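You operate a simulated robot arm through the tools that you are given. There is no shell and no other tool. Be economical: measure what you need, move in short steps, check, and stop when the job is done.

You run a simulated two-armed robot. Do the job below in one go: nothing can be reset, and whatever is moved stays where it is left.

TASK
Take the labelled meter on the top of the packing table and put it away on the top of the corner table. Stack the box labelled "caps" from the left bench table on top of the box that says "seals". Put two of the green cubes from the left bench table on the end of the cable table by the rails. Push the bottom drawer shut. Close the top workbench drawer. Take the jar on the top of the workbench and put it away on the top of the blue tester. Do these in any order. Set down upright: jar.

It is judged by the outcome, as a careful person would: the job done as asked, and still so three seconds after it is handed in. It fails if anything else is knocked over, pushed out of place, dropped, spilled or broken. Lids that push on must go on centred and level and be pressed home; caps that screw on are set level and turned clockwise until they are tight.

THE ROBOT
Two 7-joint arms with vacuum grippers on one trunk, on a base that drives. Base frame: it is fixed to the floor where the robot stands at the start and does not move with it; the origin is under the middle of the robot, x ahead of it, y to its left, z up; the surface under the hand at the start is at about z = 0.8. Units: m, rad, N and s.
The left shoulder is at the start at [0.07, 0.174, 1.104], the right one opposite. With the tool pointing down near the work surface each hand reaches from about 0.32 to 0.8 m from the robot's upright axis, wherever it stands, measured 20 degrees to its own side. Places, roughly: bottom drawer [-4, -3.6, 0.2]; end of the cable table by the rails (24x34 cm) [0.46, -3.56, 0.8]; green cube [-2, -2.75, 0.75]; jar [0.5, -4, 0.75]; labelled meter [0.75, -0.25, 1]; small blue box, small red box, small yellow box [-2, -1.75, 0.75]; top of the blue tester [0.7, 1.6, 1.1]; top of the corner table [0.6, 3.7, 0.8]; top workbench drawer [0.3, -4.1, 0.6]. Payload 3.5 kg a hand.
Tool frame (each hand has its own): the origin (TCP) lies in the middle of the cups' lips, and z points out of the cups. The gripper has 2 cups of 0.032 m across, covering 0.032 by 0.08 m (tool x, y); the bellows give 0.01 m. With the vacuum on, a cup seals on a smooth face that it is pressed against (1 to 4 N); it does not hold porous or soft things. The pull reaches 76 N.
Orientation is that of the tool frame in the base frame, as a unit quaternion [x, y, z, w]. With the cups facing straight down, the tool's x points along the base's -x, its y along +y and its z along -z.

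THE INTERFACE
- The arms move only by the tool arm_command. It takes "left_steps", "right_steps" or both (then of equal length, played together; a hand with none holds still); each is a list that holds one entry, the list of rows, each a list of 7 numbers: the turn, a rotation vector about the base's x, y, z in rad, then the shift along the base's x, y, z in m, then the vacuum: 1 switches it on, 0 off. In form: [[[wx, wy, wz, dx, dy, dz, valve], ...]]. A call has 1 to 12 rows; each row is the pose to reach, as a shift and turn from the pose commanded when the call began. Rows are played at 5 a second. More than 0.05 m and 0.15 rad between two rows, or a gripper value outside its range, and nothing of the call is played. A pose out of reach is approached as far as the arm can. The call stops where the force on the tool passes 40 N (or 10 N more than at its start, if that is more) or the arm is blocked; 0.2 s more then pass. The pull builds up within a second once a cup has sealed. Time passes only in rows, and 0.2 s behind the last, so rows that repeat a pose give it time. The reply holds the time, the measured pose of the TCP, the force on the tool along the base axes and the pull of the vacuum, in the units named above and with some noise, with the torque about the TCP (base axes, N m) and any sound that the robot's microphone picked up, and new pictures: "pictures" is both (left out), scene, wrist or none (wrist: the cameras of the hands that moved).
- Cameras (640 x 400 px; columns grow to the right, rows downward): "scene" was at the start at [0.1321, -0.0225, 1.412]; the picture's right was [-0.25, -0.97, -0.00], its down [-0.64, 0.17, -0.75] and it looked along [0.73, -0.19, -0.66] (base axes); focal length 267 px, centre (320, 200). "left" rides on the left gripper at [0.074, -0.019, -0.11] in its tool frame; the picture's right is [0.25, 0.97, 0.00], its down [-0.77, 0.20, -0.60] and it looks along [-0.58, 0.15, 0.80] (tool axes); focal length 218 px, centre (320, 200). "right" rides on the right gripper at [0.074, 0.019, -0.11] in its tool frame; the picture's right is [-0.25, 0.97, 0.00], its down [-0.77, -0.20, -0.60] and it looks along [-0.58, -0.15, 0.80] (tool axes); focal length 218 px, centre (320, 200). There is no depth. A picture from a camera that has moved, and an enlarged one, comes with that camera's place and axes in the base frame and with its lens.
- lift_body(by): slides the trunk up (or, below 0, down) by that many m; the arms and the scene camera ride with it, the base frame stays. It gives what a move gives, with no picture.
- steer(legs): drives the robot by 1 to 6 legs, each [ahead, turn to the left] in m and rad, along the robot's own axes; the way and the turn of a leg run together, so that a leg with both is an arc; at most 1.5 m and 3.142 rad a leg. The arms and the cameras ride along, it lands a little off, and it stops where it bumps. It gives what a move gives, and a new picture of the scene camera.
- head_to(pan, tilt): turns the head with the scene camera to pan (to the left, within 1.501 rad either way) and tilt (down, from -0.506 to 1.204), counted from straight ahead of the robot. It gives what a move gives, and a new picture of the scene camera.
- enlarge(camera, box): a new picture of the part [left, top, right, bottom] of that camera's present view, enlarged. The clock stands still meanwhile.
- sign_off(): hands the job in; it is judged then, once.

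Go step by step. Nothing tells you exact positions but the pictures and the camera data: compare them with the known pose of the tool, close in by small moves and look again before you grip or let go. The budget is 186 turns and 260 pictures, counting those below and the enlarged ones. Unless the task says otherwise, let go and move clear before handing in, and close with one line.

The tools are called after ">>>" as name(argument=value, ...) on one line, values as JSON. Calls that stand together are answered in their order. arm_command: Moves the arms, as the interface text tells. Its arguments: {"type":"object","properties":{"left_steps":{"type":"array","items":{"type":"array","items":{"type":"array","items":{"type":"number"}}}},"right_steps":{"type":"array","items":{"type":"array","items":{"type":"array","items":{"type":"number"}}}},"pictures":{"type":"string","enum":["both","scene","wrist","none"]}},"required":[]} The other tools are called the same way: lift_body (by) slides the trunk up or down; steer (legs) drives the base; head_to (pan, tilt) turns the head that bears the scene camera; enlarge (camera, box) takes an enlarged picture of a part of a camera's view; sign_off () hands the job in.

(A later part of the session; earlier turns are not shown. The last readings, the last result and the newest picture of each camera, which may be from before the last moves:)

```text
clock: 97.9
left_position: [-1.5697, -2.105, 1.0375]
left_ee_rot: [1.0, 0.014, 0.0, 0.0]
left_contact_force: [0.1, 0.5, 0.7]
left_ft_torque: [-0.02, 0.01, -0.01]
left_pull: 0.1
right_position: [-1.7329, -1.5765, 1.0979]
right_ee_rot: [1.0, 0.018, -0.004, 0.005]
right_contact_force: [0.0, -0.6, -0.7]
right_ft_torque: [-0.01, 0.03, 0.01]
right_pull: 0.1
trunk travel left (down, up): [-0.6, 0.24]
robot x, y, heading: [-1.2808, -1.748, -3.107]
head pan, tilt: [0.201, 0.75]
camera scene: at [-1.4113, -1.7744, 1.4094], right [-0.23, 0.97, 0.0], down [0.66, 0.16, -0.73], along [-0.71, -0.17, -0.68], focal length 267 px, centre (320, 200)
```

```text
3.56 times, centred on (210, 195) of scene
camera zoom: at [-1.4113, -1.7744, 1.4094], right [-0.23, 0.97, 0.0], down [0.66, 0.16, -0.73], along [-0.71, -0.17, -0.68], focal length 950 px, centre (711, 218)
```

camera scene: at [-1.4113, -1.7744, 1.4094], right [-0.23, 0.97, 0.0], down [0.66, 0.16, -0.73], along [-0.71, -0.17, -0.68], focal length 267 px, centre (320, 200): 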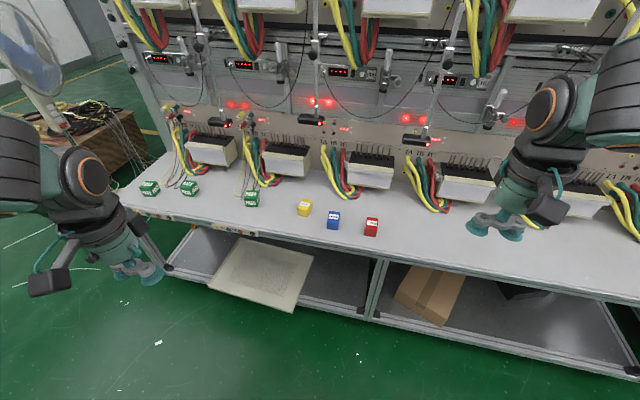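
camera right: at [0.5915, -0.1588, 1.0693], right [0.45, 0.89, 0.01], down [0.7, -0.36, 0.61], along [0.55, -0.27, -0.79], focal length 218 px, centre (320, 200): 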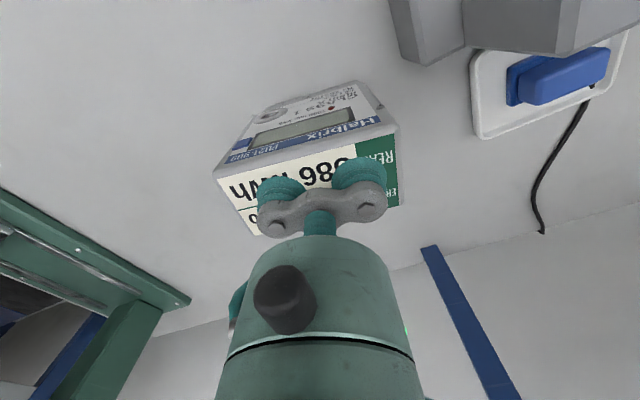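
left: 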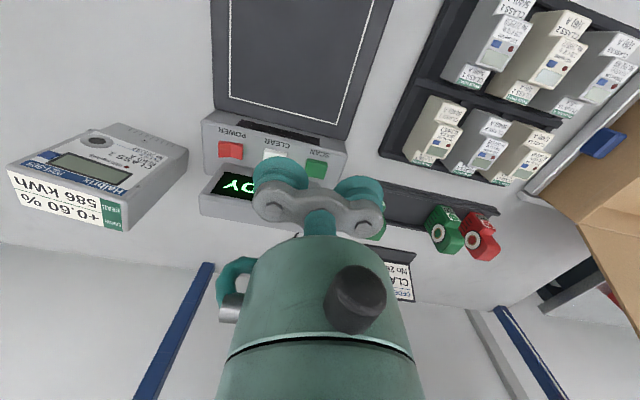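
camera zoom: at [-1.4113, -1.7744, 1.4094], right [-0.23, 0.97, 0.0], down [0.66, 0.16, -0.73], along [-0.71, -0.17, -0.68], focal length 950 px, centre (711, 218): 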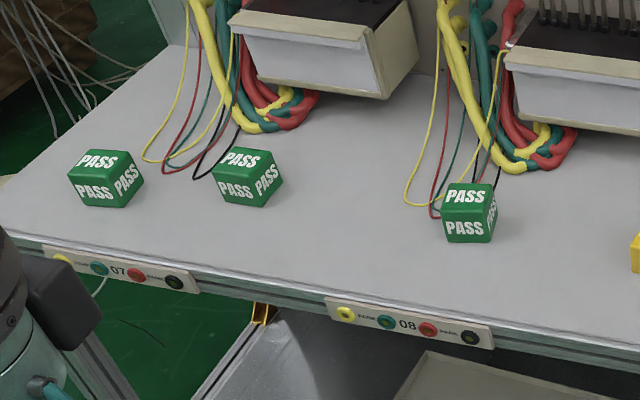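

The red box is CAPS, the blue one SEALS, yellow SCREWS, plus three green cubes. I drive a bit closer and move the right hand above CAPS, planning to use a single cup since the boxes are about 4 cm.

>>> steer(legs=[[0.18, 0.0]])

>>> enlarge(camera="scene", box=[240, 200, 440, 325])

>>> enlarge(camera="right", box=[0, 0, 640, 400])

```text
clock: 99.4
left_position: [-1.7463, -2.1106, 1.0374]
left_ee_rot: [1.0, 0.017, 0.0, 0.0]
left_contact_force: [-0.1, 0.3, 0.4]
left_ft_torque: [0.05, 0.0, 0.01]
left_pull: 0.1
right_position: [-1.9103, -1.5837, 1.0992]
right_ee_rot: [1.0, 0.018, -0.003, 0.005]
right_contact_force: [-0.1, 0.0, 0.7]
right_ft_torque: [0.0, -0.02, 0.0]
right_pull: 0.0
trunk travel left (down, up): [-0.6, 0.24]
robot x, y, heading: [-1.4592, -1.7584, -3.103]
head pan, tilt: [0.201, 0.75]
camera scene: at [-1.5882, -1.7805, 1.4093], right [-0.23, 0.97, 0.0], down [0.66, 0.16, -0.73], along [-0.71, -0.17, -0.68], focal length 267 px, centre (320, 200)
```

scene: 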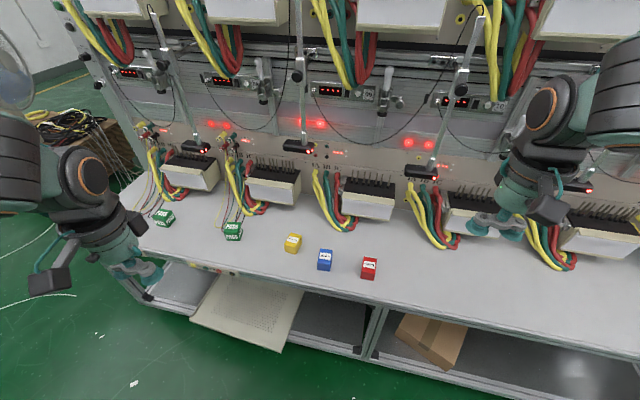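

```text
3.20 times, centred on (340, 262) of scene
camera zoom: at [-1.5882, -1.7805, 1.4093], right [-0.23, 0.97, 0.0], down [0.66, 0.16, -0.73], along [-0.71, -0.17, -0.68], focal length 855 px, centre (256, 0)
```

zoom: 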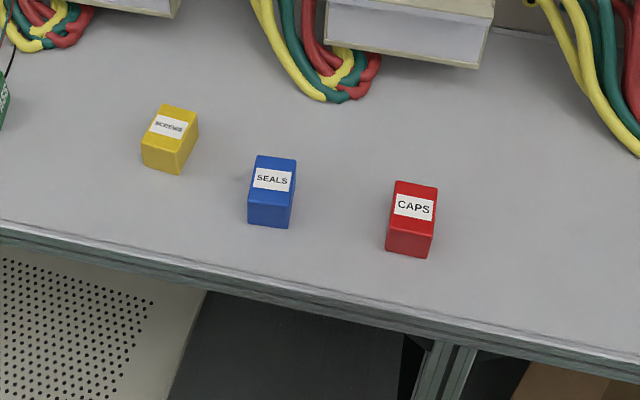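

```text
1.00 times, centred on (320, 200) of right (not enlarged: the box is as wide or as high as the picture)
camera zoom: at [-1.8355, -1.5987, 1.209], right [-0.22, -0.98, 0.01], down [-0.77, 0.18, 0.61], along [-0.6, 0.12, -0.79], focal length 218 px, centre (320, 200)
```

zoom: 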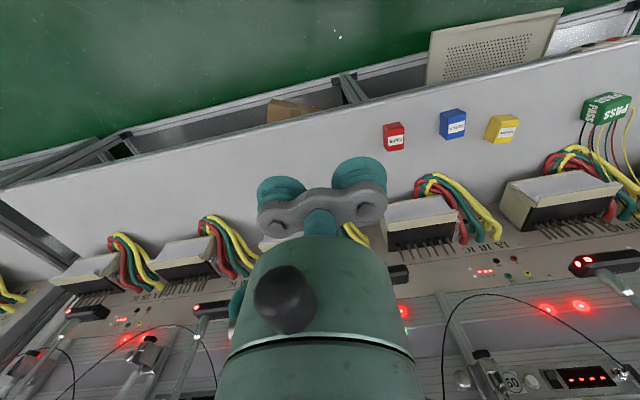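

Triangulating from two views puts CAPS' top centre at about (-2.097, -1.742, 0.676) and SEALS' at (-2.09, -1.888, 0.676), so this bench is lower than stated. I lower the trunk and move the right hand over CAPS.

>>> lift_body(by=-0.13)

>>> arm_command(right_steps=[[[0, 0, 0, -0.031, -0.022, -0.03, 0], [0, 0, 0, -0.062, -0.045, -0.05, 0], [0, 0, 0, -0.094, -0.067, -0.07, 0], [0, 0, 0, -0.125, -0.089, -0.09, 0], [0, 0, 0, -0.156, -0.112, -0.12, 0], [0, 0, 0, -0.187, -0.134, -0.15, 0], [0, 0, 0, -0.187, -0.134, -0.19, 0], [0, 0, 0, -0.187, -0.134, -0.23, 0]]])

```text
clock: 100.9
left_position: [-1.7454, -2.1107, 0.9081]
left_ee_rot: [1.0, 0.016, 0.0, 0.0]
left_contact_force: [0.2, 0.4, -0.5]
left_ft_torque: [0.0, 0.02, -0.02]
left_pull: 0.1
right_position: [-1.9088, -1.5831, 0.9687]
right_ee_rot: [1.0, 0.018, -0.003, 0.006]
right_contact_force: [-0.8, 0.1, 0.0]
right_ft_torque: [0.0, 0.0, 0.02]
right_pull: 0.1
trunk travel left (down, up): [-0.47, 0.37]
robot x, y, heading: [-1.4582, -1.7576, -3.111]
head pan, tilt: [0.201, 0.75]
```

```text
clock: 102.7
left_position: [-1.7471, -2.1111, 0.9091]
left_ee_rot: [1.0, 0.016, 0.001, -0.001]
left_contact_force: [0.0, 0.4, -1.2]
left_ft_torque: [-0.03, 0.0, 0.04]
left_pull: 0.1
right_position: [-2.0976, -1.7194, 0.7386]
right_ee_rot: [1.0, 0.018, -0.003, 0.006]
right_contact_force: [0.2, -0.2, -0.7]
right_ft_torque: [-0.03, -0.01, 0.02]
right_pull: 0.1
trunk travel left (down, up): [-0.47, 0.37]
robot x, y, heading: [-1.4573, -1.7577, -3.108]
head pan, tilt: [0.201, 0.75]
camera scene: at [-1.5893, -1.7808, 1.2792], right [-0.23, 0.97, 0.0], down [0.66, 0.16, -0.73], along [-0.71, -0.17, -0.68], focal length 267 px, centre (320, 200)
camera right: at [-2.0225, -1.7337, 0.8482], right [-0.22, -0.98, 0.01], down [-0.77, 0.18, 0.61], along [-0.59, 0.12, -0.79], focal length 218 px, centre (320, 200)
```

scene: 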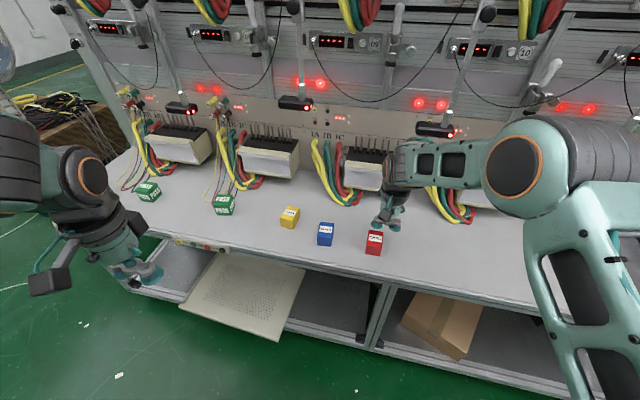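
right: 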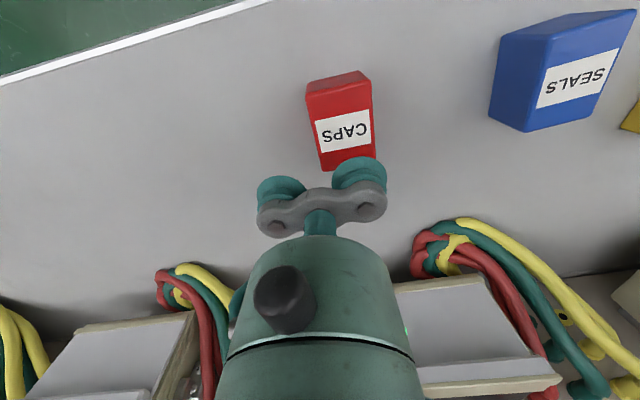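

>>> enlarge(camera="scene", box=[270, 190, 430, 270])

>>> enlarge(camera="right", box=[260, 50, 420, 220])

```text
4.00 times, centred on (350, 230) of scene
camera zoom: at [-1.5893, -1.7808, 1.2792], right [-0.23, 0.97, 0.0], down [0.66, 0.16, -0.73], along [-0.71, -0.17, -0.68], focal length 1068 px, centre (200, 80)
```

zoom: 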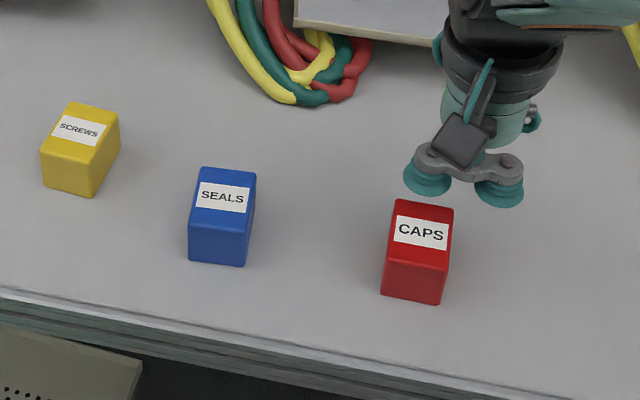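

```text
2.35 times, centred on (340, 135) of right
camera zoom: at [-2.0225, -1.7337, 0.8482], right [-0.22, -0.98, 0.01], down [-0.77, 0.18, 0.61], along [-0.59, 0.12, -0.79], focal length 514 px, centre (273, 353)
```

zoom: 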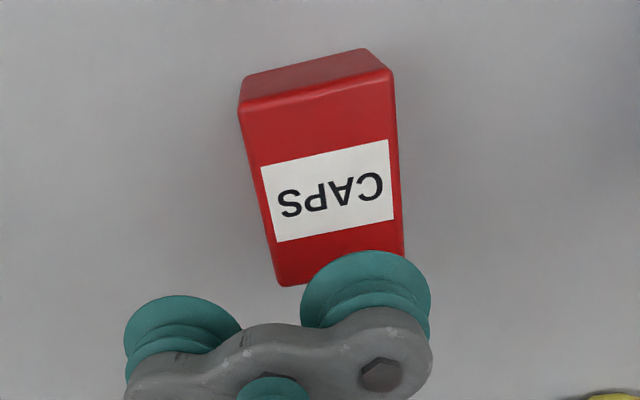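

The closer pair of views puts CAPS' top centre at (-2.075, -1.741), z 0.68 to 0.71. I shift toward myself and descend gently with the vacuum on until contact.

>>> arm_command(right_steps=[[[0, 0, 0, 0.022, 0.001, 0, 1], [0, 0, 0, 0.022, 0.001, -0.01, 1], [0, 0, 0, 0.022, 0.001, -0.018, 1]]], pictures="wrist")

>>> enlarge(camera="scene", box=[340, 190, 430, 260])

```text
clock: 103.5
left_position: [-1.7452, -2.1115, 0.9086]
left_ee_rot: [1.0, 0.017, 0.0, 0.0]
left_contact_force: [0.5, -0.6, 0.5]
left_ft_torque: [0.02, 0.01, 0.03]
left_pull: 0.1
right_position: [-2.0748, -1.7163, 0.7206]
right_ee_rot: [1.0, 0.018, -0.004, 0.007]
right_contact_force: [0.2, -1.3, 0.1]
right_ft_torque: [0.04, -0.01, -0.04]
right_pull: 0.1
trunk travel left (down, up): [-0.47, 0.37]
robot x, y, heading: [-1.4575, -1.7562, -3.111]
head pan, tilt: [0.201, 0.75]
camera right: at [-2.0, -1.732, 0.8312], right [-0.22, -0.98, 0.01], down [-0.77, 0.18, 0.61], along [-0.6, 0.12, -0.79], focal length 218 px, centre (320, 200)
```

right: 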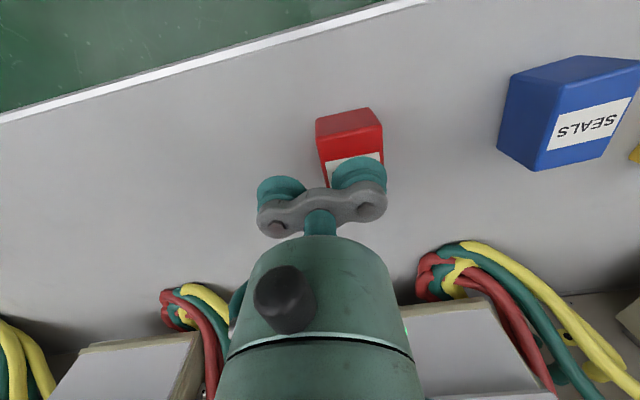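

```text
5.71 times, centred on (385, 225) of scene
camera zoom: at [-1.5878, -1.7805, 1.2794], right [-0.23, 0.97, 0.0], down [0.66, 0.16, -0.73], along [-0.71, -0.17, -0.68], focal length 1526 px, centre (-51, 57)
```

zoom: 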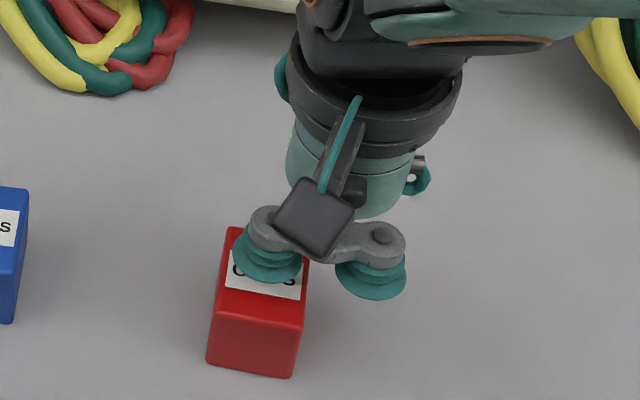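

The cup appears centred on the box lid. I lower until it seals.

>>> arm_command(right_steps=[[[0, 0, 0, 0, 0, -0.006, 1], [0, 0, 0, 0, 0, -0.01, 1], [0, 0, 0, 0, 0, -0.013, 1], [0, 0, 0, 0, 0, -0.016, 1], [0, 0, 0, 0, 0, -0.016, 1]]], pictures="none")

>>> enlarge(camera="scene", box=[340, 190, 430, 260])

```text
clock: 104.7
left_position: [-1.7449, -2.1113, 0.9079]
left_ee_rot: [1.0, 0.016, 0.0, 0.0]
left_contact_force: [-0.4, -0.7, 0.2]
left_ft_torque: [-0.01, 0.01, -0.03]
left_pull: 0.1
right_position: [-2.0755, -1.7172, 0.7047]
right_ee_rot: [1.0, 0.018, -0.003, 0.006]
right_contact_force: [-0.5, 0.2, 0.4]
right_ft_torque: [-0.89, -0.01, 0.03]
right_pull: 38.1
trunk travel left (down, up): [-0.47, 0.37]
robot x, y, heading: [-1.4586, -1.758, -3.113]
head pan, tilt: [0.201, 0.75]
```

```text
5.71 times, centred on (385, 225) of scene
camera zoom: at [-1.588, -1.7805, 1.2793], right [-0.23, 0.97, 0.0], down [0.66, 0.16, -0.73], along [-0.71, -0.17, -0.68], focal length 1526 px, centre (-51, 57)
```

zoom: 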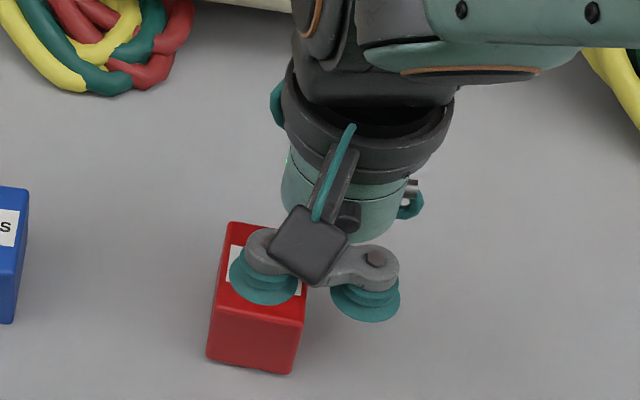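

Sealed on one cup. I lift CAPS by 10 cm and carry it 0.137 m across to above SEALS.

>>> arm_command(right_steps=[[[0, 0, 0, 0, 0, 0.01, 1], [0, 0, 0, 0, 0, 0.04, 1], [0, 0, 0, 0, 0, 0.08, 1], [0, 0, 0, 0, 0, 0.1, 1], [0, 0, 0, 0, -0.045, 0.1, 1], [0, 0, 0, 0, -0.09, 0.1, 1], [0, 0, 0, 0, -0.137, 0.1, 1], [0, 0, 0, 0, -0.137, 0.08, 1], [0, 0, 0, 0, -0.137, 0.08, 1]]])

>>> enlarge(camera="scene", box=[280, 170, 390, 260])

```text
clock: 106.7
left_position: [-1.745, -2.1125, 0.9081]
left_ee_rot: [1.0, 0.017, 0.001, 0.0]
left_contact_force: [-0.1, 0.7, -0.5]
left_ft_torque: [0.0, -0.02, -0.01]
left_pull: 0.1
right_position: [-2.0735, -1.8535, 0.7835]
right_ee_rot: [1.0, 0.017, -0.003, 0.005]
right_contact_force: [-0.2, -1.3, -0.5]
right_ft_torque: [-0.83, -0.03, 0.01]
right_pull: 37.8
trunk travel left (down, up): [-0.47, 0.37]
robot x, y, heading: [-1.4574, -1.7596, -3.102]
head pan, tilt: [0.201, 0.75]
camera scene: at [-1.5876, -1.781, 1.2794], right [-0.23, 0.97, 0.0], down [0.66, 0.16, -0.73], along [-0.71, -0.17, -0.68], focal length 267 px, centre (320, 200)
camera right: at [-1.9996, -1.8689, 0.8942], right [-0.22, -0.98, 0.01], down [-0.77, 0.18, 0.61], along [-0.59, 0.12, -0.79], focal length 218 px, centre (320, 200)
```

scene: 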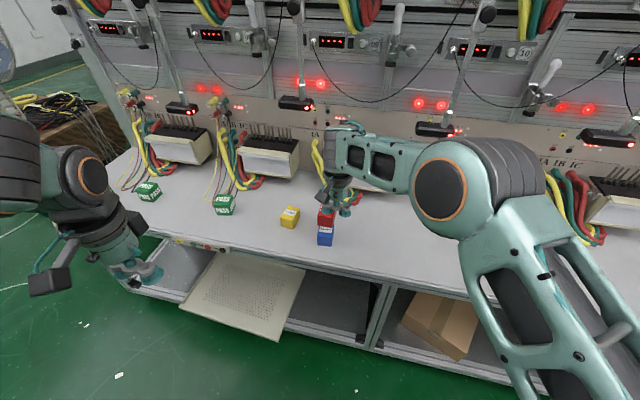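
right: 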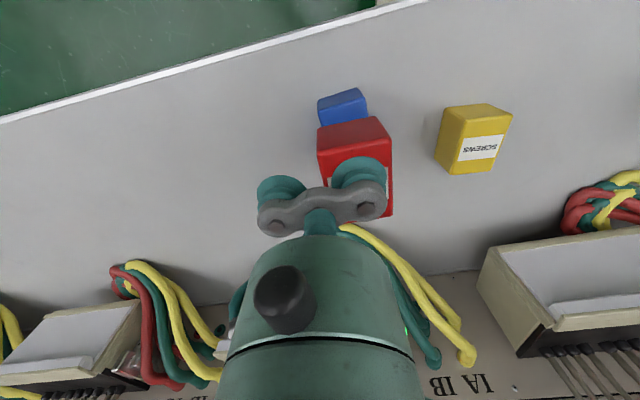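

```text
4.44 times, centred on (335, 215) of scene
camera zoom: at [-1.5876, -1.781, 1.2794], right [-0.23, 0.97, 0.0], down [0.66, 0.16, -0.73], along [-0.71, -0.17, -0.68], focal length 1187 px, centre (253, 133)
```

zoom: 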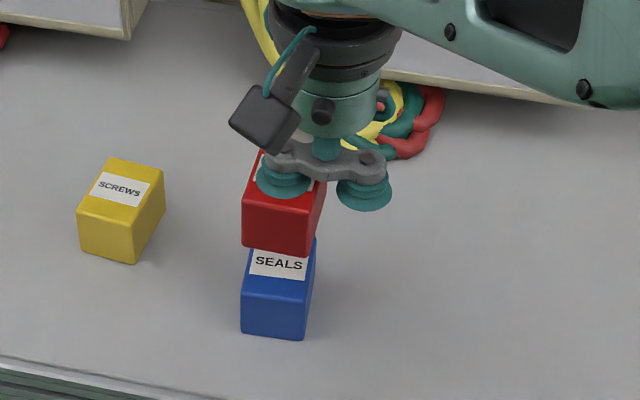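

Sideways they line up; fore-aft within about 4 mm. I lower 3 cm and check again.

>>> arm_command(right_steps=[[[0, 0, 0, 0.003, 0, -0.015, 1], [0, 0, 0, 0.003, 0, -0.028, 1], [0, 0, 0, 0.003, 0, -0.028, 1]]], pictures="wrist")

>>> enlarge(camera="scene", box=[290, 200, 360, 255])

```text
clock: 107.5
left_position: [-1.7452, -2.1113, 0.9087]
left_ee_rot: [1.0, 0.017, -0.001, 0.0]
left_contact_force: [0.0, 0.1, -1.0]
left_ft_torque: [0.02, -0.02, -0.02]
left_pull: 0.0
right_position: [-2.0722, -1.8551, 0.7563]
right_ee_rot: [1.0, 0.019, -0.003, 0.006]
right_contact_force: [0.6, 0.9, -1.7]
right_ft_torque: [-0.91, -0.02, 0.01]
right_pull: 37.7
trunk travel left (down, up): [-0.47, 0.37]
robot x, y, heading: [-1.4583, -1.7579, -3.104]
head pan, tilt: [0.201, 0.75]
camera right: at [-1.9971, -1.8702, 0.8662], right [-0.22, -0.98, 0.01], down [-0.77, 0.18, 0.61], along [-0.6, 0.12, -0.79], focal length 218 px, centre (320, 200)
```

right: 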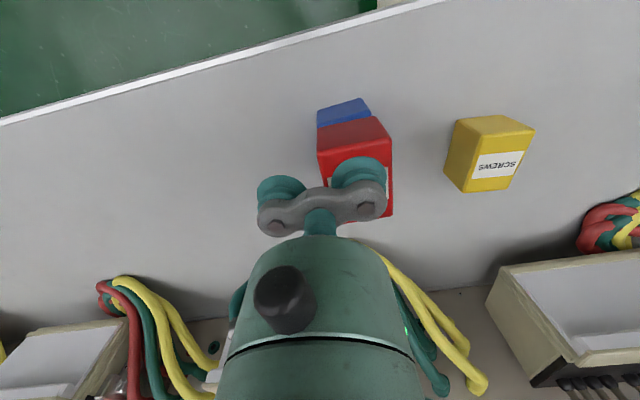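

```text
7.27 times, centred on (325, 228) of scene
camera zoom: at [-1.5878, -1.7805, 1.2794], right [-0.23, 0.97, 0.0], down [0.66, 0.16, -0.73], along [-0.71, -0.17, -0.68], focal length 1943 px, centre (284, 0)
```

zoom: 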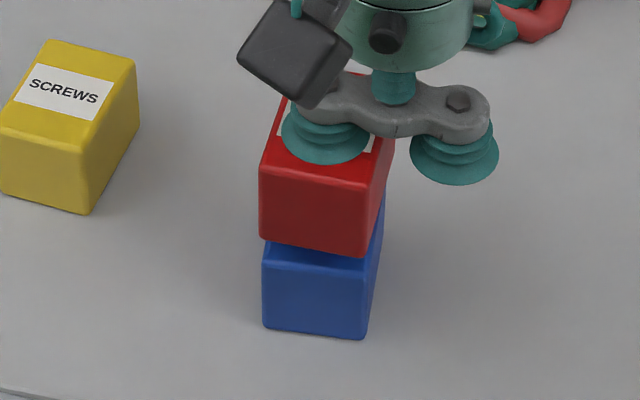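

Aligned within a few millimetres. I lower the last centimetre to contact.

>>> arm_command(right_steps=[[[0, 0, 0, 0, 0, -0.005, 1], [0, 0, 0, 0, 0, -0.008, 1], [0, 0, 0, 0, 0, -0.01, 1], [0, 0, 0, 0, 0, -0.01, 1]]], pictures="none")

>>> enlarge(camera="scene", box=[290, 200, 360, 255])

```text
clock: 108.5
left_position: [-1.7461, -2.1106, 0.909]
left_ee_rot: [1.0, 0.016, 0.0, 0.0]
left_contact_force: [0.3, 0.0, -0.8]
left_ft_torque: [0.02, -0.01, -0.02]
left_pull: 0.0
right_position: [-2.0716, -1.8538, 0.7469]
right_ee_rot: [1.0, 0.018, -0.003, 0.005]
right_contact_force: [0.3, -0.5, -1.0]
right_ft_torque: [-0.86, -0.03, -0.01]
right_pull: 38.3
trunk travel left (down, up): [-0.47, 0.37]
robot x, y, heading: [-1.4564, -1.7592, -3.109]
head pan, tilt: [0.201, 0.75]
```

```text
7.27 times, centred on (325, 228) of scene
camera zoom: at [-1.588, -1.7806, 1.2793], right [-0.23, 0.97, 0.0], down [0.66, 0.16, -0.73], along [-0.71, -0.17, -0.68], focal length 1943 px, centre (284, 0)
```

zoom: 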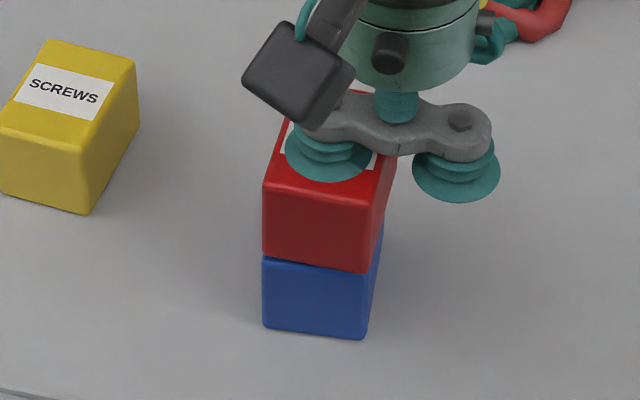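

>>> arm_command(right_steps=[[[0, 0, 0, 0, 0, -0.003, 1], [0, 0, 0, 0, 0, -0.005, 1], [0, 0, 0, 0, 0, -0.006, 1]]], pictures="none")

>>> enlarge(camera="scene", box=[290, 200, 360, 255])

```text
clock: 109.3
left_position: [-1.7443, -2.111, 0.9095]
left_ee_rot: [1.0, 0.017, -0.001, -0.001]
left_contact_force: [0.0, 0.0, -0.2]
left_ft_torque: [0.02, 0.02, -0.01]
left_pull: 0.2
right_position: [-2.0719, -1.8535, 0.7431]
right_ee_rot: [1.0, 0.018, -0.006, 0.006]
right_contact_force: [-1.8, -0.4, 16.3]
right_ft_torque: [-1.15, -0.14, -0.02]
right_pull: 37.5
trunk travel left (down, up): [-0.47, 0.37]
robot x, y, heading: [-1.4587, -1.7567, -3.113]
head pan, tilt: [0.201, 0.75]
```

```text
7.27 times, centred on (325, 228) of scene
camera zoom: at [-1.5862, -1.7802, 1.2798], right [-0.23, 0.97, 0.0], down [0.66, 0.16, -0.73], along [-0.71, -0.17, -0.68], focal length 1943 px, centre (284, 0)
```

zoom: 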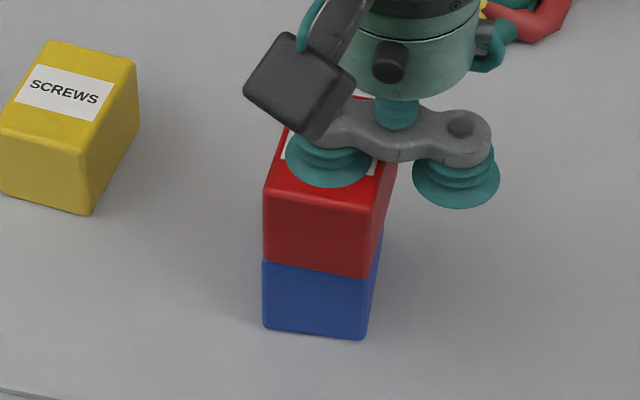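

Contact at 16 N and the faces line up. I release and rise.

>>> arm_command(right_steps=[[[0, 0, 0, 0, 0, 0.001, 0], [0, 0, 0, 0, 0, 0.001, 0], [0, 0, 0, 0, 0, 0.001, 0], [0, 0, 0, 0, 0, 0.001, 0], [0, 0, 0, 0, 0, 0.004, 0], [0, 0, 0, 0, 0, 0.01, 0], [0, 0, 0, 0, 0, 0.03, 0], [0, 0, 0, 0, 0, 0.07, 0], [0, 0, 0, 0, 0, 0.11, 0], [0, 0, 0, 0.04, 0.03, 0.13, 0], [0, 0, 0, 0.08, 0.06, 0.15, 0]]])

```text
refused: row 10 steps farther than a row can; nothing moved
```

>>> arm_command(right_steps=[[[0, 0, 0, 0, 0, 0.001, 0], [0, 0, 0, 0, 0, 0.001, 0], [0, 0, 0, 0, 0, 0.001, 0], [0, 0, 0, 0, 0, 0.001, 0], [0, 0, 0, 0, 0, 0.004, 0], [0, 0, 0, 0, 0, 0.01, 0], [0, 0, 0, 0, 0, 0.03, 0], [0, 0, 0, 0, 0, 0.07, 0], [0, 0, 0, 0, 0, 0.11, 0], [0, 0, 0, 0.04, 0.0, 0.13, 0], [0, 0, 0, 0.08, 0.0, 0.15, 0]]])

```text
clock: 111.7
left_position: [-1.7444, -2.1114, 0.9089]
left_ee_rot: [1.0, 0.017, -0.001, -0.001]
left_contact_force: [0.1, 0.3, -0.1]
left_ft_torque: [0.03, 0.0, 0.01]
left_pull: 0.1
right_position: [-1.9893, -1.8526, 0.8925]
right_ee_rot: [1.0, 0.017, -0.003, 0.006]
right_contact_force: [0.4, 0.0, 0.7]
right_ft_torque: [-0.05, 0.02, -0.02]
right_pull: 0.0
trunk travel left (down, up): [-0.47, 0.37]
robot x, y, heading: [-1.4579, -1.7594, -3.104]
head pan, tilt: [0.201, 0.75]
camera scene: at [-1.5864, -1.7804, 1.2795], right [-0.23, 0.97, 0.0], down [0.66, 0.16, -0.73], along [-0.71, -0.17, -0.68], focal length 267 px, centre (320, 200)
camera right: at [-1.9148, -1.867, 1.003], right [-0.22, -0.98, 0.01], down [-0.77, 0.18, 0.61], along [-0.59, 0.12, -0.8], focal length 218 px, centre (320, 200)
```

scene: 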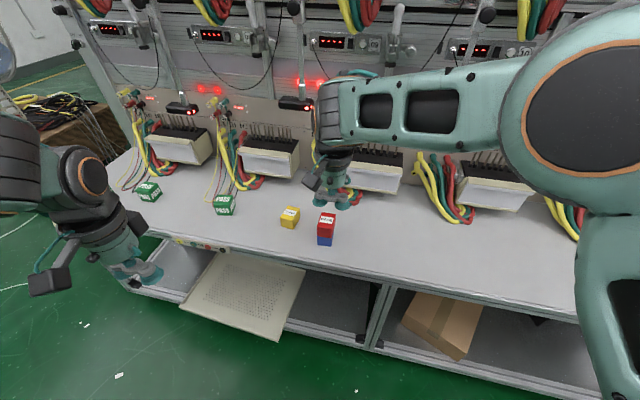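
right: 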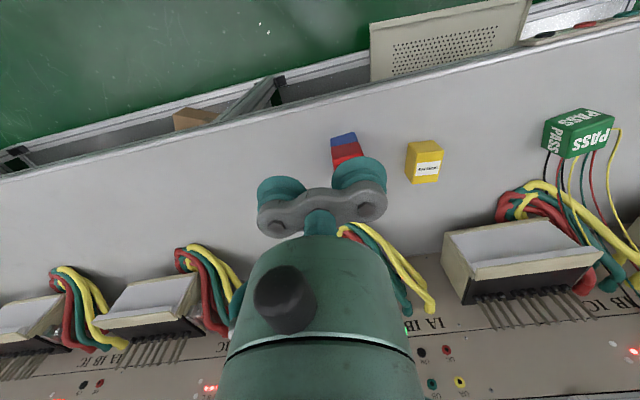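

CAPS sits squarely on SEALS. Next I shift sideways so the two nearer green cubes (y about -2.22 and -2.49) lie one before each hand.

>>> steer(legs=[[-0.5, 0], [0, 1.57], [0.59, 0], [0, -1.6], [0.4, 0]])

```text
clock: 127.4
left_position: [-1.6599, -2.6455, 0.909]
left_ee_rot: [1.0, -0.015, 0.0, 0.0]
left_contact_force: [-0.2, 0.8, 0.6]
left_ft_torque: [-0.01, -0.04, 0.0]
left_pull: 0.0
right_position: [-1.8911, -2.3712, 0.8922]
right_ee_rot: [1.0, -0.015, -0.004, 0.007]
right_contact_force: [0.3, -0.1, 0.3]
right_ft_torque: [-0.05, -0.02, 0.0]
right_pull: 0.1
trunk travel left (down, up): [-0.47, 0.37]
robot x, y, heading: [-1.3489, -2.3128, 3.114]
head pan, tilt: [0.201, 0.75]
camera scene: at [-1.483, -2.3263, 1.2792], right [-0.17, 0.99, 0.0], down [0.67, 0.12, -0.73], along [-0.72, -0.12, -0.68], focal length 267 px, centre (320, 200)
```

scene: 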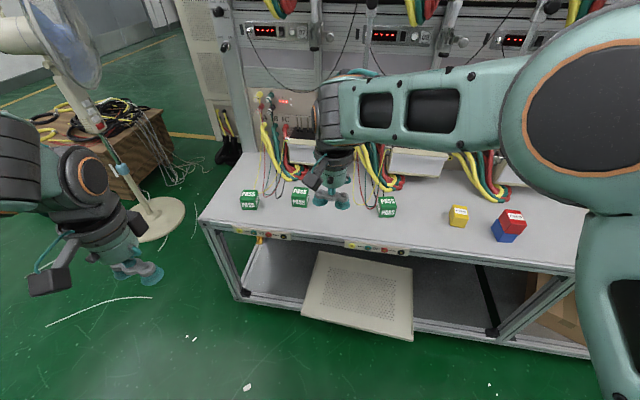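

>>> arm_command(right_steps=[[[0, 0, 0, 0.02, 0.045, 0, 0], [0, 0, 0, 0.02, 0.09, 0, 0], [0, 0, 0, 0.02, 0.135, 0, 0], [0, 0, 0, 0.02, 0.18, 0, 0], [0, 0, 0, 0.02, 0.22, 0, 0]]], pictures="none")

>>> steer(legs=[[0.12, 0.02]])

>>> enlarge(camera="scene", box=[220, 190, 420, 300])

>>> enlarge(camera="right", box=[0, 0, 640, 400])

>>> enlarge(camera="left", box=[0, 0, 640, 400])

```text
clock: 128.6
left_position: [-1.6621, -2.6449, 0.9079]
left_ee_rot: [1.0, -0.015, 0.0, -0.001]
left_contact_force: [0.1, 0.8, 0.7]
left_ft_torque: [-0.02, 0.02, -0.02]
left_pull: 0.1
right_position: [-1.8691, -2.1524, 0.8947]
right_ee_rot: [1.0, -0.015, -0.004, 0.008]
right_contact_force: [0.2, 0.1, -0.1]
right_ft_torque: [0.0, -0.02, 0.01]
right_pull: 0.1
trunk travel left (down, up): [-0.47, 0.37]
robot x, y, heading: [-1.3535, -2.313, 3.111]
head pan, tilt: [0.201, 0.75]
```

```text
clock: 129.9
left_position: [-1.7721, -2.6502, 0.9086]
left_ee_rot: [1.0, -0.006, 0.001, -0.001]
left_contact_force: [-0.4, 0.3, 0.1]
left_ft_torque: [0.01, 0.01, 0.03]
left_pull: 0.1
right_position: [-1.9909, -2.1618, 0.8937]
right_ee_rot: [1.0, -0.006, -0.003, 0.008]
right_contact_force: [-0.3, 0.3, 0.4]
right_ft_torque: [0.0, -0.02, -0.03]
right_pull: 0.2
trunk travel left (down, up): [-0.47, 0.37]
robot x, y, heading: [-1.4658, -2.3109, 3.126]
head pan, tilt: [0.201, 0.75]
camera scene: at [-1.6004, -2.3264, 1.2792], right [-0.19, 0.98, 0.0], down [0.67, 0.13, -0.73], along [-0.72, -0.14, -0.68], focal length 267 px, centre (320, 200)
```

scene: 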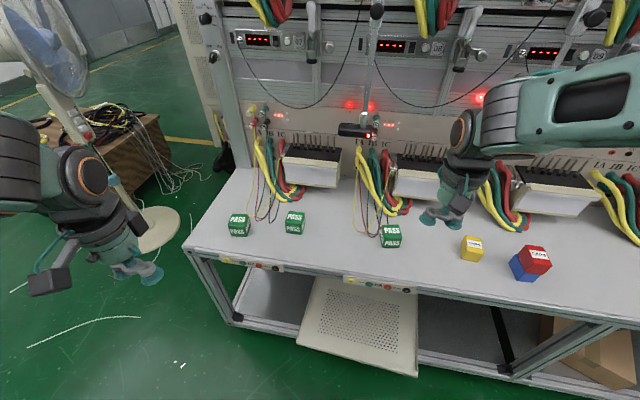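

```text
3.20 times, centred on (320, 245) of scene
camera zoom: at [-1.6004, -2.3264, 1.2792], right [-0.19, 0.98, 0.0], down [0.67, 0.13, -0.73], along [-0.72, -0.14, -0.68], focal length 855 px, centre (320, 56)
```

zoom: 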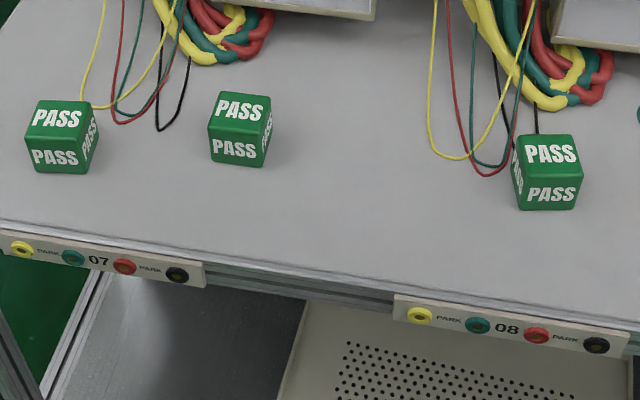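

```text
1.00 times, centred on (320, 200) of right (not enlarged: the box is as wide or as high as the picture)
camera zoom: at [-1.9172, -2.1799, 1.0048], right [-0.26, -0.96, 0.01], down [-0.77, 0.22, 0.61], along [-0.59, 0.15, -0.8], focal length 218 px, centre (320, 200)
```

zoom: 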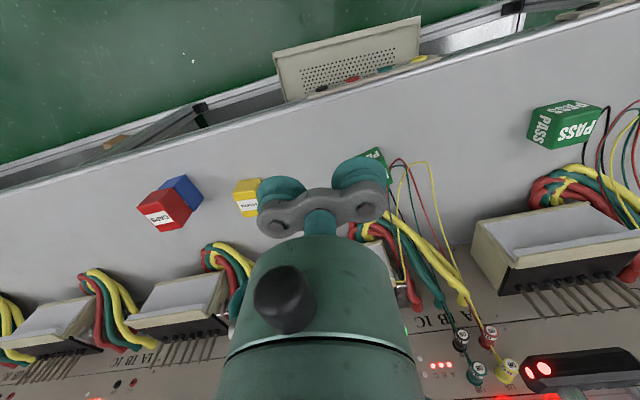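

```text
1.00 times, centred on (320, 200) of left (not enlarged: the box is as wide or as high as the picture)
camera zoom: at [-1.6974, -2.6327, 1.0184], right [0.24, -0.97, 0.0], down [-0.77, -0.19, 0.6], along [-0.59, -0.15, -0.8], focal length 218 px, centre (320, 200)
```

zoom: 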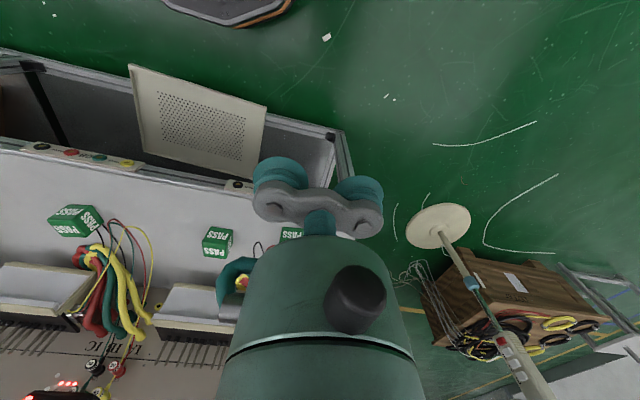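

Right cube's top is near (-2.105, -2.225, 0.717), the middle cube's near (-2.102, -2.496). Thin wires hang behind them, so I bring both hands just in front and above, and look again.

>>> arm_command(left_steps=[[[0, 0, 0, -0.035, 0.022, 0, 0], [0, 0, 0, -0.07, 0.044, 0, 0], [0, 0, 0, -0.105, 0.066, 0, 0], [0, 0, 0, -0.14, 0.088, 0, 0], [0, 0, 0, -0.175, 0.11, -0.02, 0], [0, 0, 0, -0.21, 0.132, -0.04, 0], [0, 0, 0, -0.245, 0.155, -0.06, 0], [0, 0, 0, -0.27, 0.178, -0.08, 0], [0, 0, 0, -0.27, 0.178, -0.1, 0]]], right_steps=[[[0, 0, 0, -0.01, -0.005, 0, 0], [0, 0, 0, -0.02, -0.01, 0, 0], [0, 0, 0, -0.03, -0.02, 0, 0], [0, 0, 0, -0.04, -0.025, -0.02, 0], [0, 0, 0, -0.05, -0.03, -0.04, 0], [0, 0, 0, -0.059, -0.035, -0.06, 0], [0, 0, 0, -0.059, -0.039, -0.08, 0], [0, 0, 0, -0.059, -0.039, -0.095, 0], [0, 0, 0, -0.059, -0.039, -0.095, 0]]])

```text
clock: 131.9
left_position: [-2.0414, -2.4742, 0.8067]
left_ee_rot: [1.0, -0.006, 0.0, -0.001]
left_contact_force: [-0.3, 0.0, 0.5]
left_ft_torque: [0.03, -0.02, 0.0]
left_pull: 0.1
right_position: [-2.0492, -2.2007, 0.8009]
right_ee_rot: [1.0, -0.004, -0.003, 0.006]
right_contact_force: [0.6, -0.8, -0.5]
right_ft_torque: [0.03, 0.0, 0.0]
right_pull: 0.0
trunk travel left (down, up): [-0.47, 0.37]
robot x, y, heading: [-1.4638, -2.3118, 3.134]
head pan, tilt: [0.201, 0.75]
camera scene: at [-1.5992, -2.3271, 1.2794], right [-0.19, 0.98, 0.0], down [0.67, 0.13, -0.73], along [-0.72, -0.14, -0.68], focal length 267 px, centre (320, 200)
camera right: at [-1.9758, -2.2199, 0.9107], right [-0.26, -0.96, 0.01], down [-0.76, 0.22, 0.61], along [-0.59, 0.15, -0.79], focal length 218 px, centre (320, 200)
camera left: at [-1.9674, -2.4561, 0.9169], right [0.24, -0.97, 0.0], down [-0.77, -0.19, 0.6], along [-0.59, -0.14, -0.8], focal length 218 px, centre (320, 200)
```

scene: 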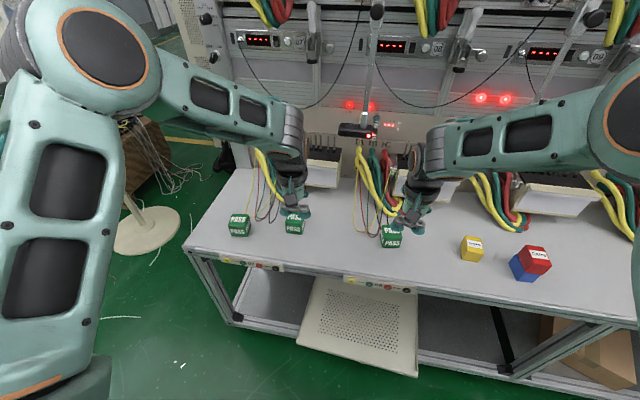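
right: 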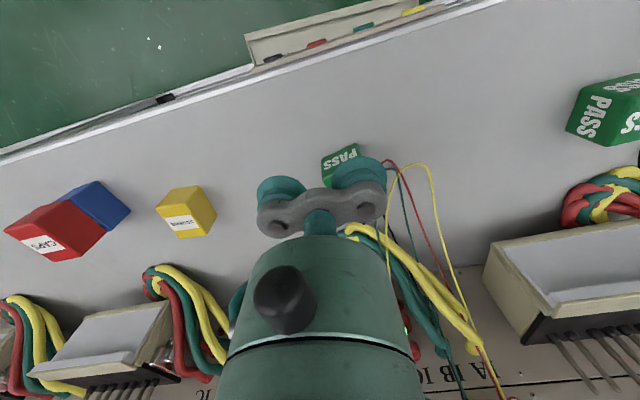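
left: 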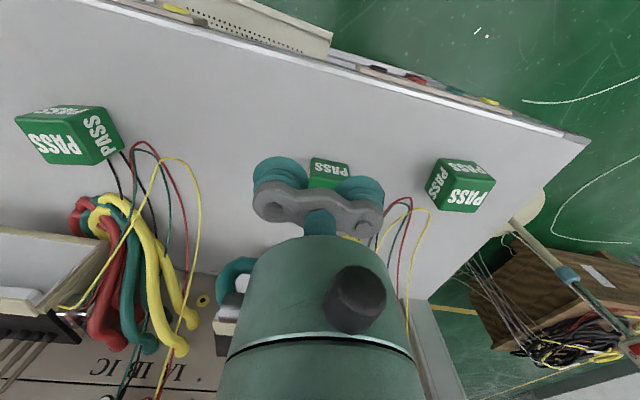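

>>> enlarge(camera="left", box=[0, 80, 160, 190])

>>> enlarge(camera="right", box=[540, 60, 640, 160])

>>> enlarge(camera="scene", box=[260, 170, 440, 270])

```text
3.64 times, centred on (80, 135) of left
camera zoom: at [-1.9674, -2.4561, 0.9169], right [0.24, -0.97, 0.0], down [-0.77, -0.19, 0.6], along [-0.59, -0.14, -0.8], focal length 794 px, centre (1193, 436)
```

zoom: 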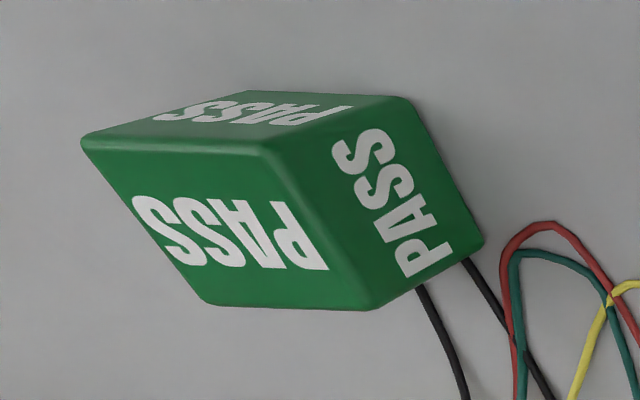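

```text
4.00 times, centred on (590, 110) of right
camera zoom: at [-1.9758, -2.2199, 0.9107], right [-0.26, -0.96, 0.01], down [-0.76, 0.22, 0.61], along [-0.59, 0.15, -0.79], focal length 873 px, centre (-760, 560)
```

zoom: 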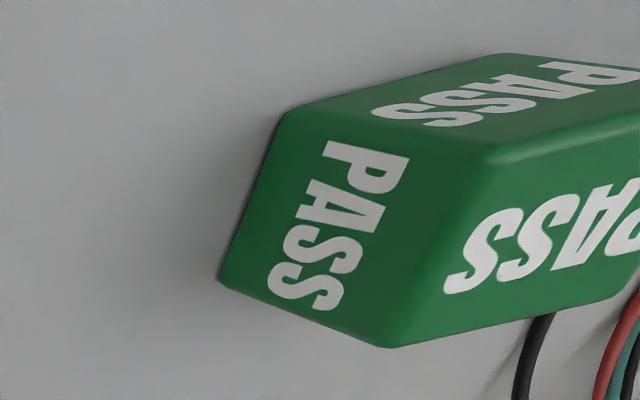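

```text
3.56 times, centred on (350, 220) of scene
camera zoom: at [-1.5992, -2.3271, 1.2794], right [-0.19, 0.98, 0.0], down [0.67, 0.13, -0.73], along [-0.72, -0.14, -0.68], focal length 950 px, centre (213, 129)
```

zoom: 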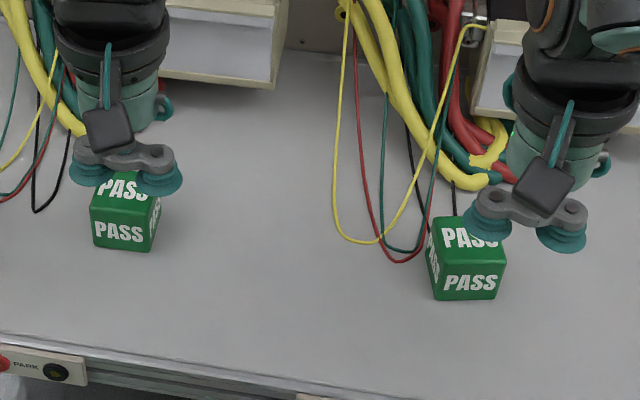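

Right cube's top centre is (-2.111, -2.224, 0.711). I move both hands forward over the cubes and down to about 2.5 cm above.

>>> arm_command(left_steps=[[[0, 0, 0, -0.03, 0, 0, 0], [0, 0, 0, -0.066, 0, 0, 0], [0, 0, 0, -0.066, 0, -0.04, 0], [0, 0, 0, -0.066, 0, -0.07, 0], [0, 0, 0, -0.066, 0, -0.07, 0]]], right_steps=[[[0, 0, 0, -0.03, 0, 0, 0], [0, 0, 0, -0.062, 0, 0, 0], [0, 0, 0, -0.062, 0, -0.04, 0], [0, 0, 0, -0.062, 0, -0.065, 0], [0, 0, 0, -0.062, 0, -0.065, 0]]])

>>> enlarge(camera="scene", box=[260, 170, 440, 270])

```text
clock: 133.1
left_position: [-2.1059, -2.4714, 0.7376]
left_ee_rot: [1.0, -0.006, 0.0, 0.0]
left_contact_force: [-0.4, 0.0, 0.0]
left_ft_torque: [-0.02, -0.03, 0.02]
left_pull: 0.1
right_position: [-2.1107, -2.1987, 0.7339]
right_ee_rot: [1.0, -0.005, -0.005, 0.007]
right_contact_force: [1.0, -0.2, -0.1]
right_ft_torque: [0.05, 0.0, 0.01]
right_pull: 0.1
trunk travel left (down, up): [-0.47, 0.37]
robot x, y, heading: [-1.4672, -2.3105, 3.129]
head pan, tilt: [0.201, 0.75]
camera scene: at [-1.5987, -2.3262, 1.2794], right [-0.19, 0.98, 0.0], down [0.67, 0.13, -0.73], along [-0.72, -0.14, -0.68], focal length 267 px, centre (320, 200)
camera right: at [-2.0365, -2.2178, 0.8445], right [-0.26, -0.96, 0.02], down [-0.76, 0.22, 0.61], along [-0.59, 0.15, -0.79], focal length 218 px, centre (320, 200)
camera left: at [-2.0322, -2.4543, 0.8479], right [0.24, -0.97, 0.0], down [-0.77, -0.19, 0.6], along [-0.59, -0.15, -0.8], focal length 218 px, centre (320, 200)
```

scene: 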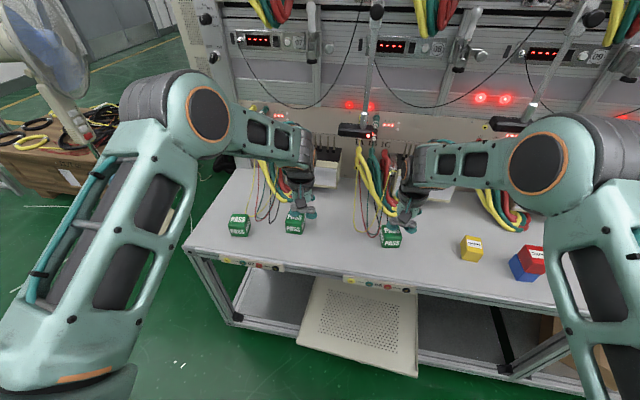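
right: 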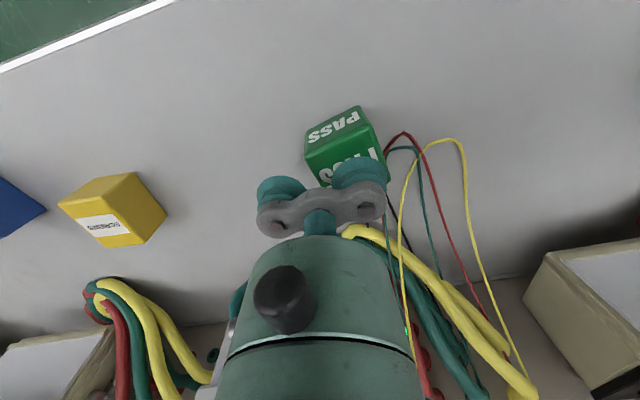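
left: 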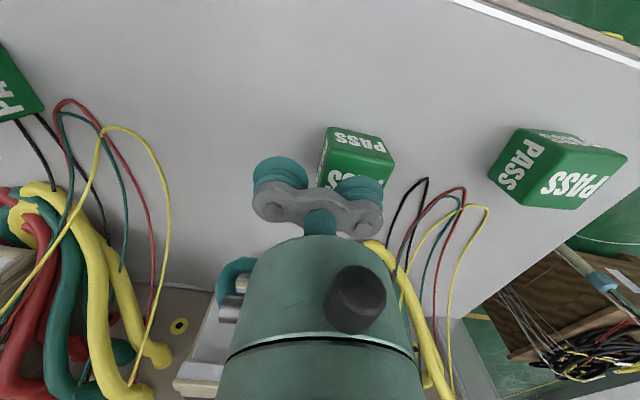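

```text
3.56 times, centred on (350, 220) of scene
camera zoom: at [-1.5987, -2.3262, 1.2794], right [-0.19, 0.98, 0.0], down [0.67, 0.13, -0.73], along [-0.72, -0.14, -0.68], focal length 950 px, centre (213, 129)
```

zoom: 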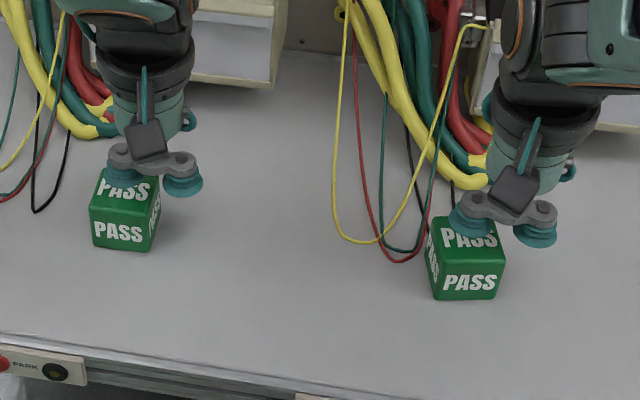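

>>> enlarge(camera="left", box=[240, 100, 440, 230])

>>> enlarge(camera="right", box=[240, 90, 440, 220])

```text
3.08 times, centred on (340, 165) of left
camera zoom: at [-2.0322, -2.4543, 0.8479], right [0.24, -0.97, 0.0], down [-0.77, -0.19, 0.6], along [-0.59, -0.15, -0.8], focal length 672 px, centre (258, 308)
```

zoom: 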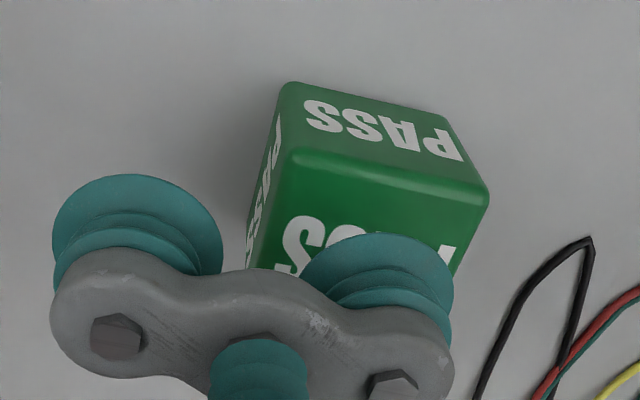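

```text
3.08 times, centred on (340, 155) of right
camera zoom: at [-2.0365, -2.2178, 0.8445], right [-0.26, -0.96, 0.02], down [-0.76, 0.22, 0.61], along [-0.59, 0.15, -0.79], focal length 672 px, centre (258, 338)
```

zoom: 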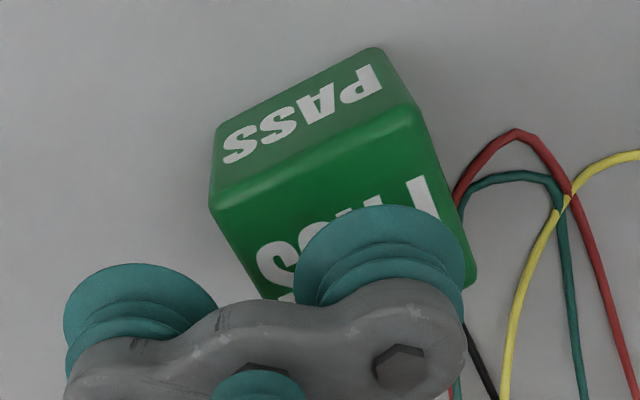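

Both cups are well over the cubes; I nudge 5 mm forward and lower until they seal.

>>> arm_command(left_steps=[[[0, 0, 0, -0.005, 0, -0.01, 1], [0, 0, 0, -0.005, 0, -0.02, 1], [0, 0, 0, -0.005, 0, -0.026, 1], [0, 0, 0, -0.005, 0, -0.03, 1], [0, 0, 0, -0.005, 0, -0.033, 1], [0, 0, 0, -0.005, 0, -0.033, 1]]], right_steps=[[[0, 0, 0, -0.005, 0, -0.01, 1], [0, 0, 0, -0.005, 0, -0.018, 1], [0, 0, 0, -0.005, 0, -0.023, 1], [0, 0, 0, -0.005, 0, -0.027, 1], [0, 0, 0, -0.005, 0, -0.03, 1], [0, 0, 0, -0.005, 0, -0.03, 1]]], pictures="none")

```text
clock: 134.5
left_position: [-2.1107, -2.4703, 0.7084]
left_ee_rot: [1.0, -0.006, -0.003, 0.0]
left_contact_force: [-7.2, 1.7, 19.8]
left_ft_torque: [-1.24, -0.04, -0.13]
left_pull: 37.6
right_position: [-2.116, -2.1998, 0.7078]
right_ee_rot: [1.0, -0.006, -0.008, 0.007]
right_contact_force: [-8.8, -0.6, 24.4]
right_ft_torque: [-0.96, -0.18, -0.06]
right_pull: 38.1
trunk travel left (down, up): [-0.47, 0.37]
robot x, y, heading: [-1.468, -2.3083, 3.132]
head pan, tilt: [0.201, 0.75]
```

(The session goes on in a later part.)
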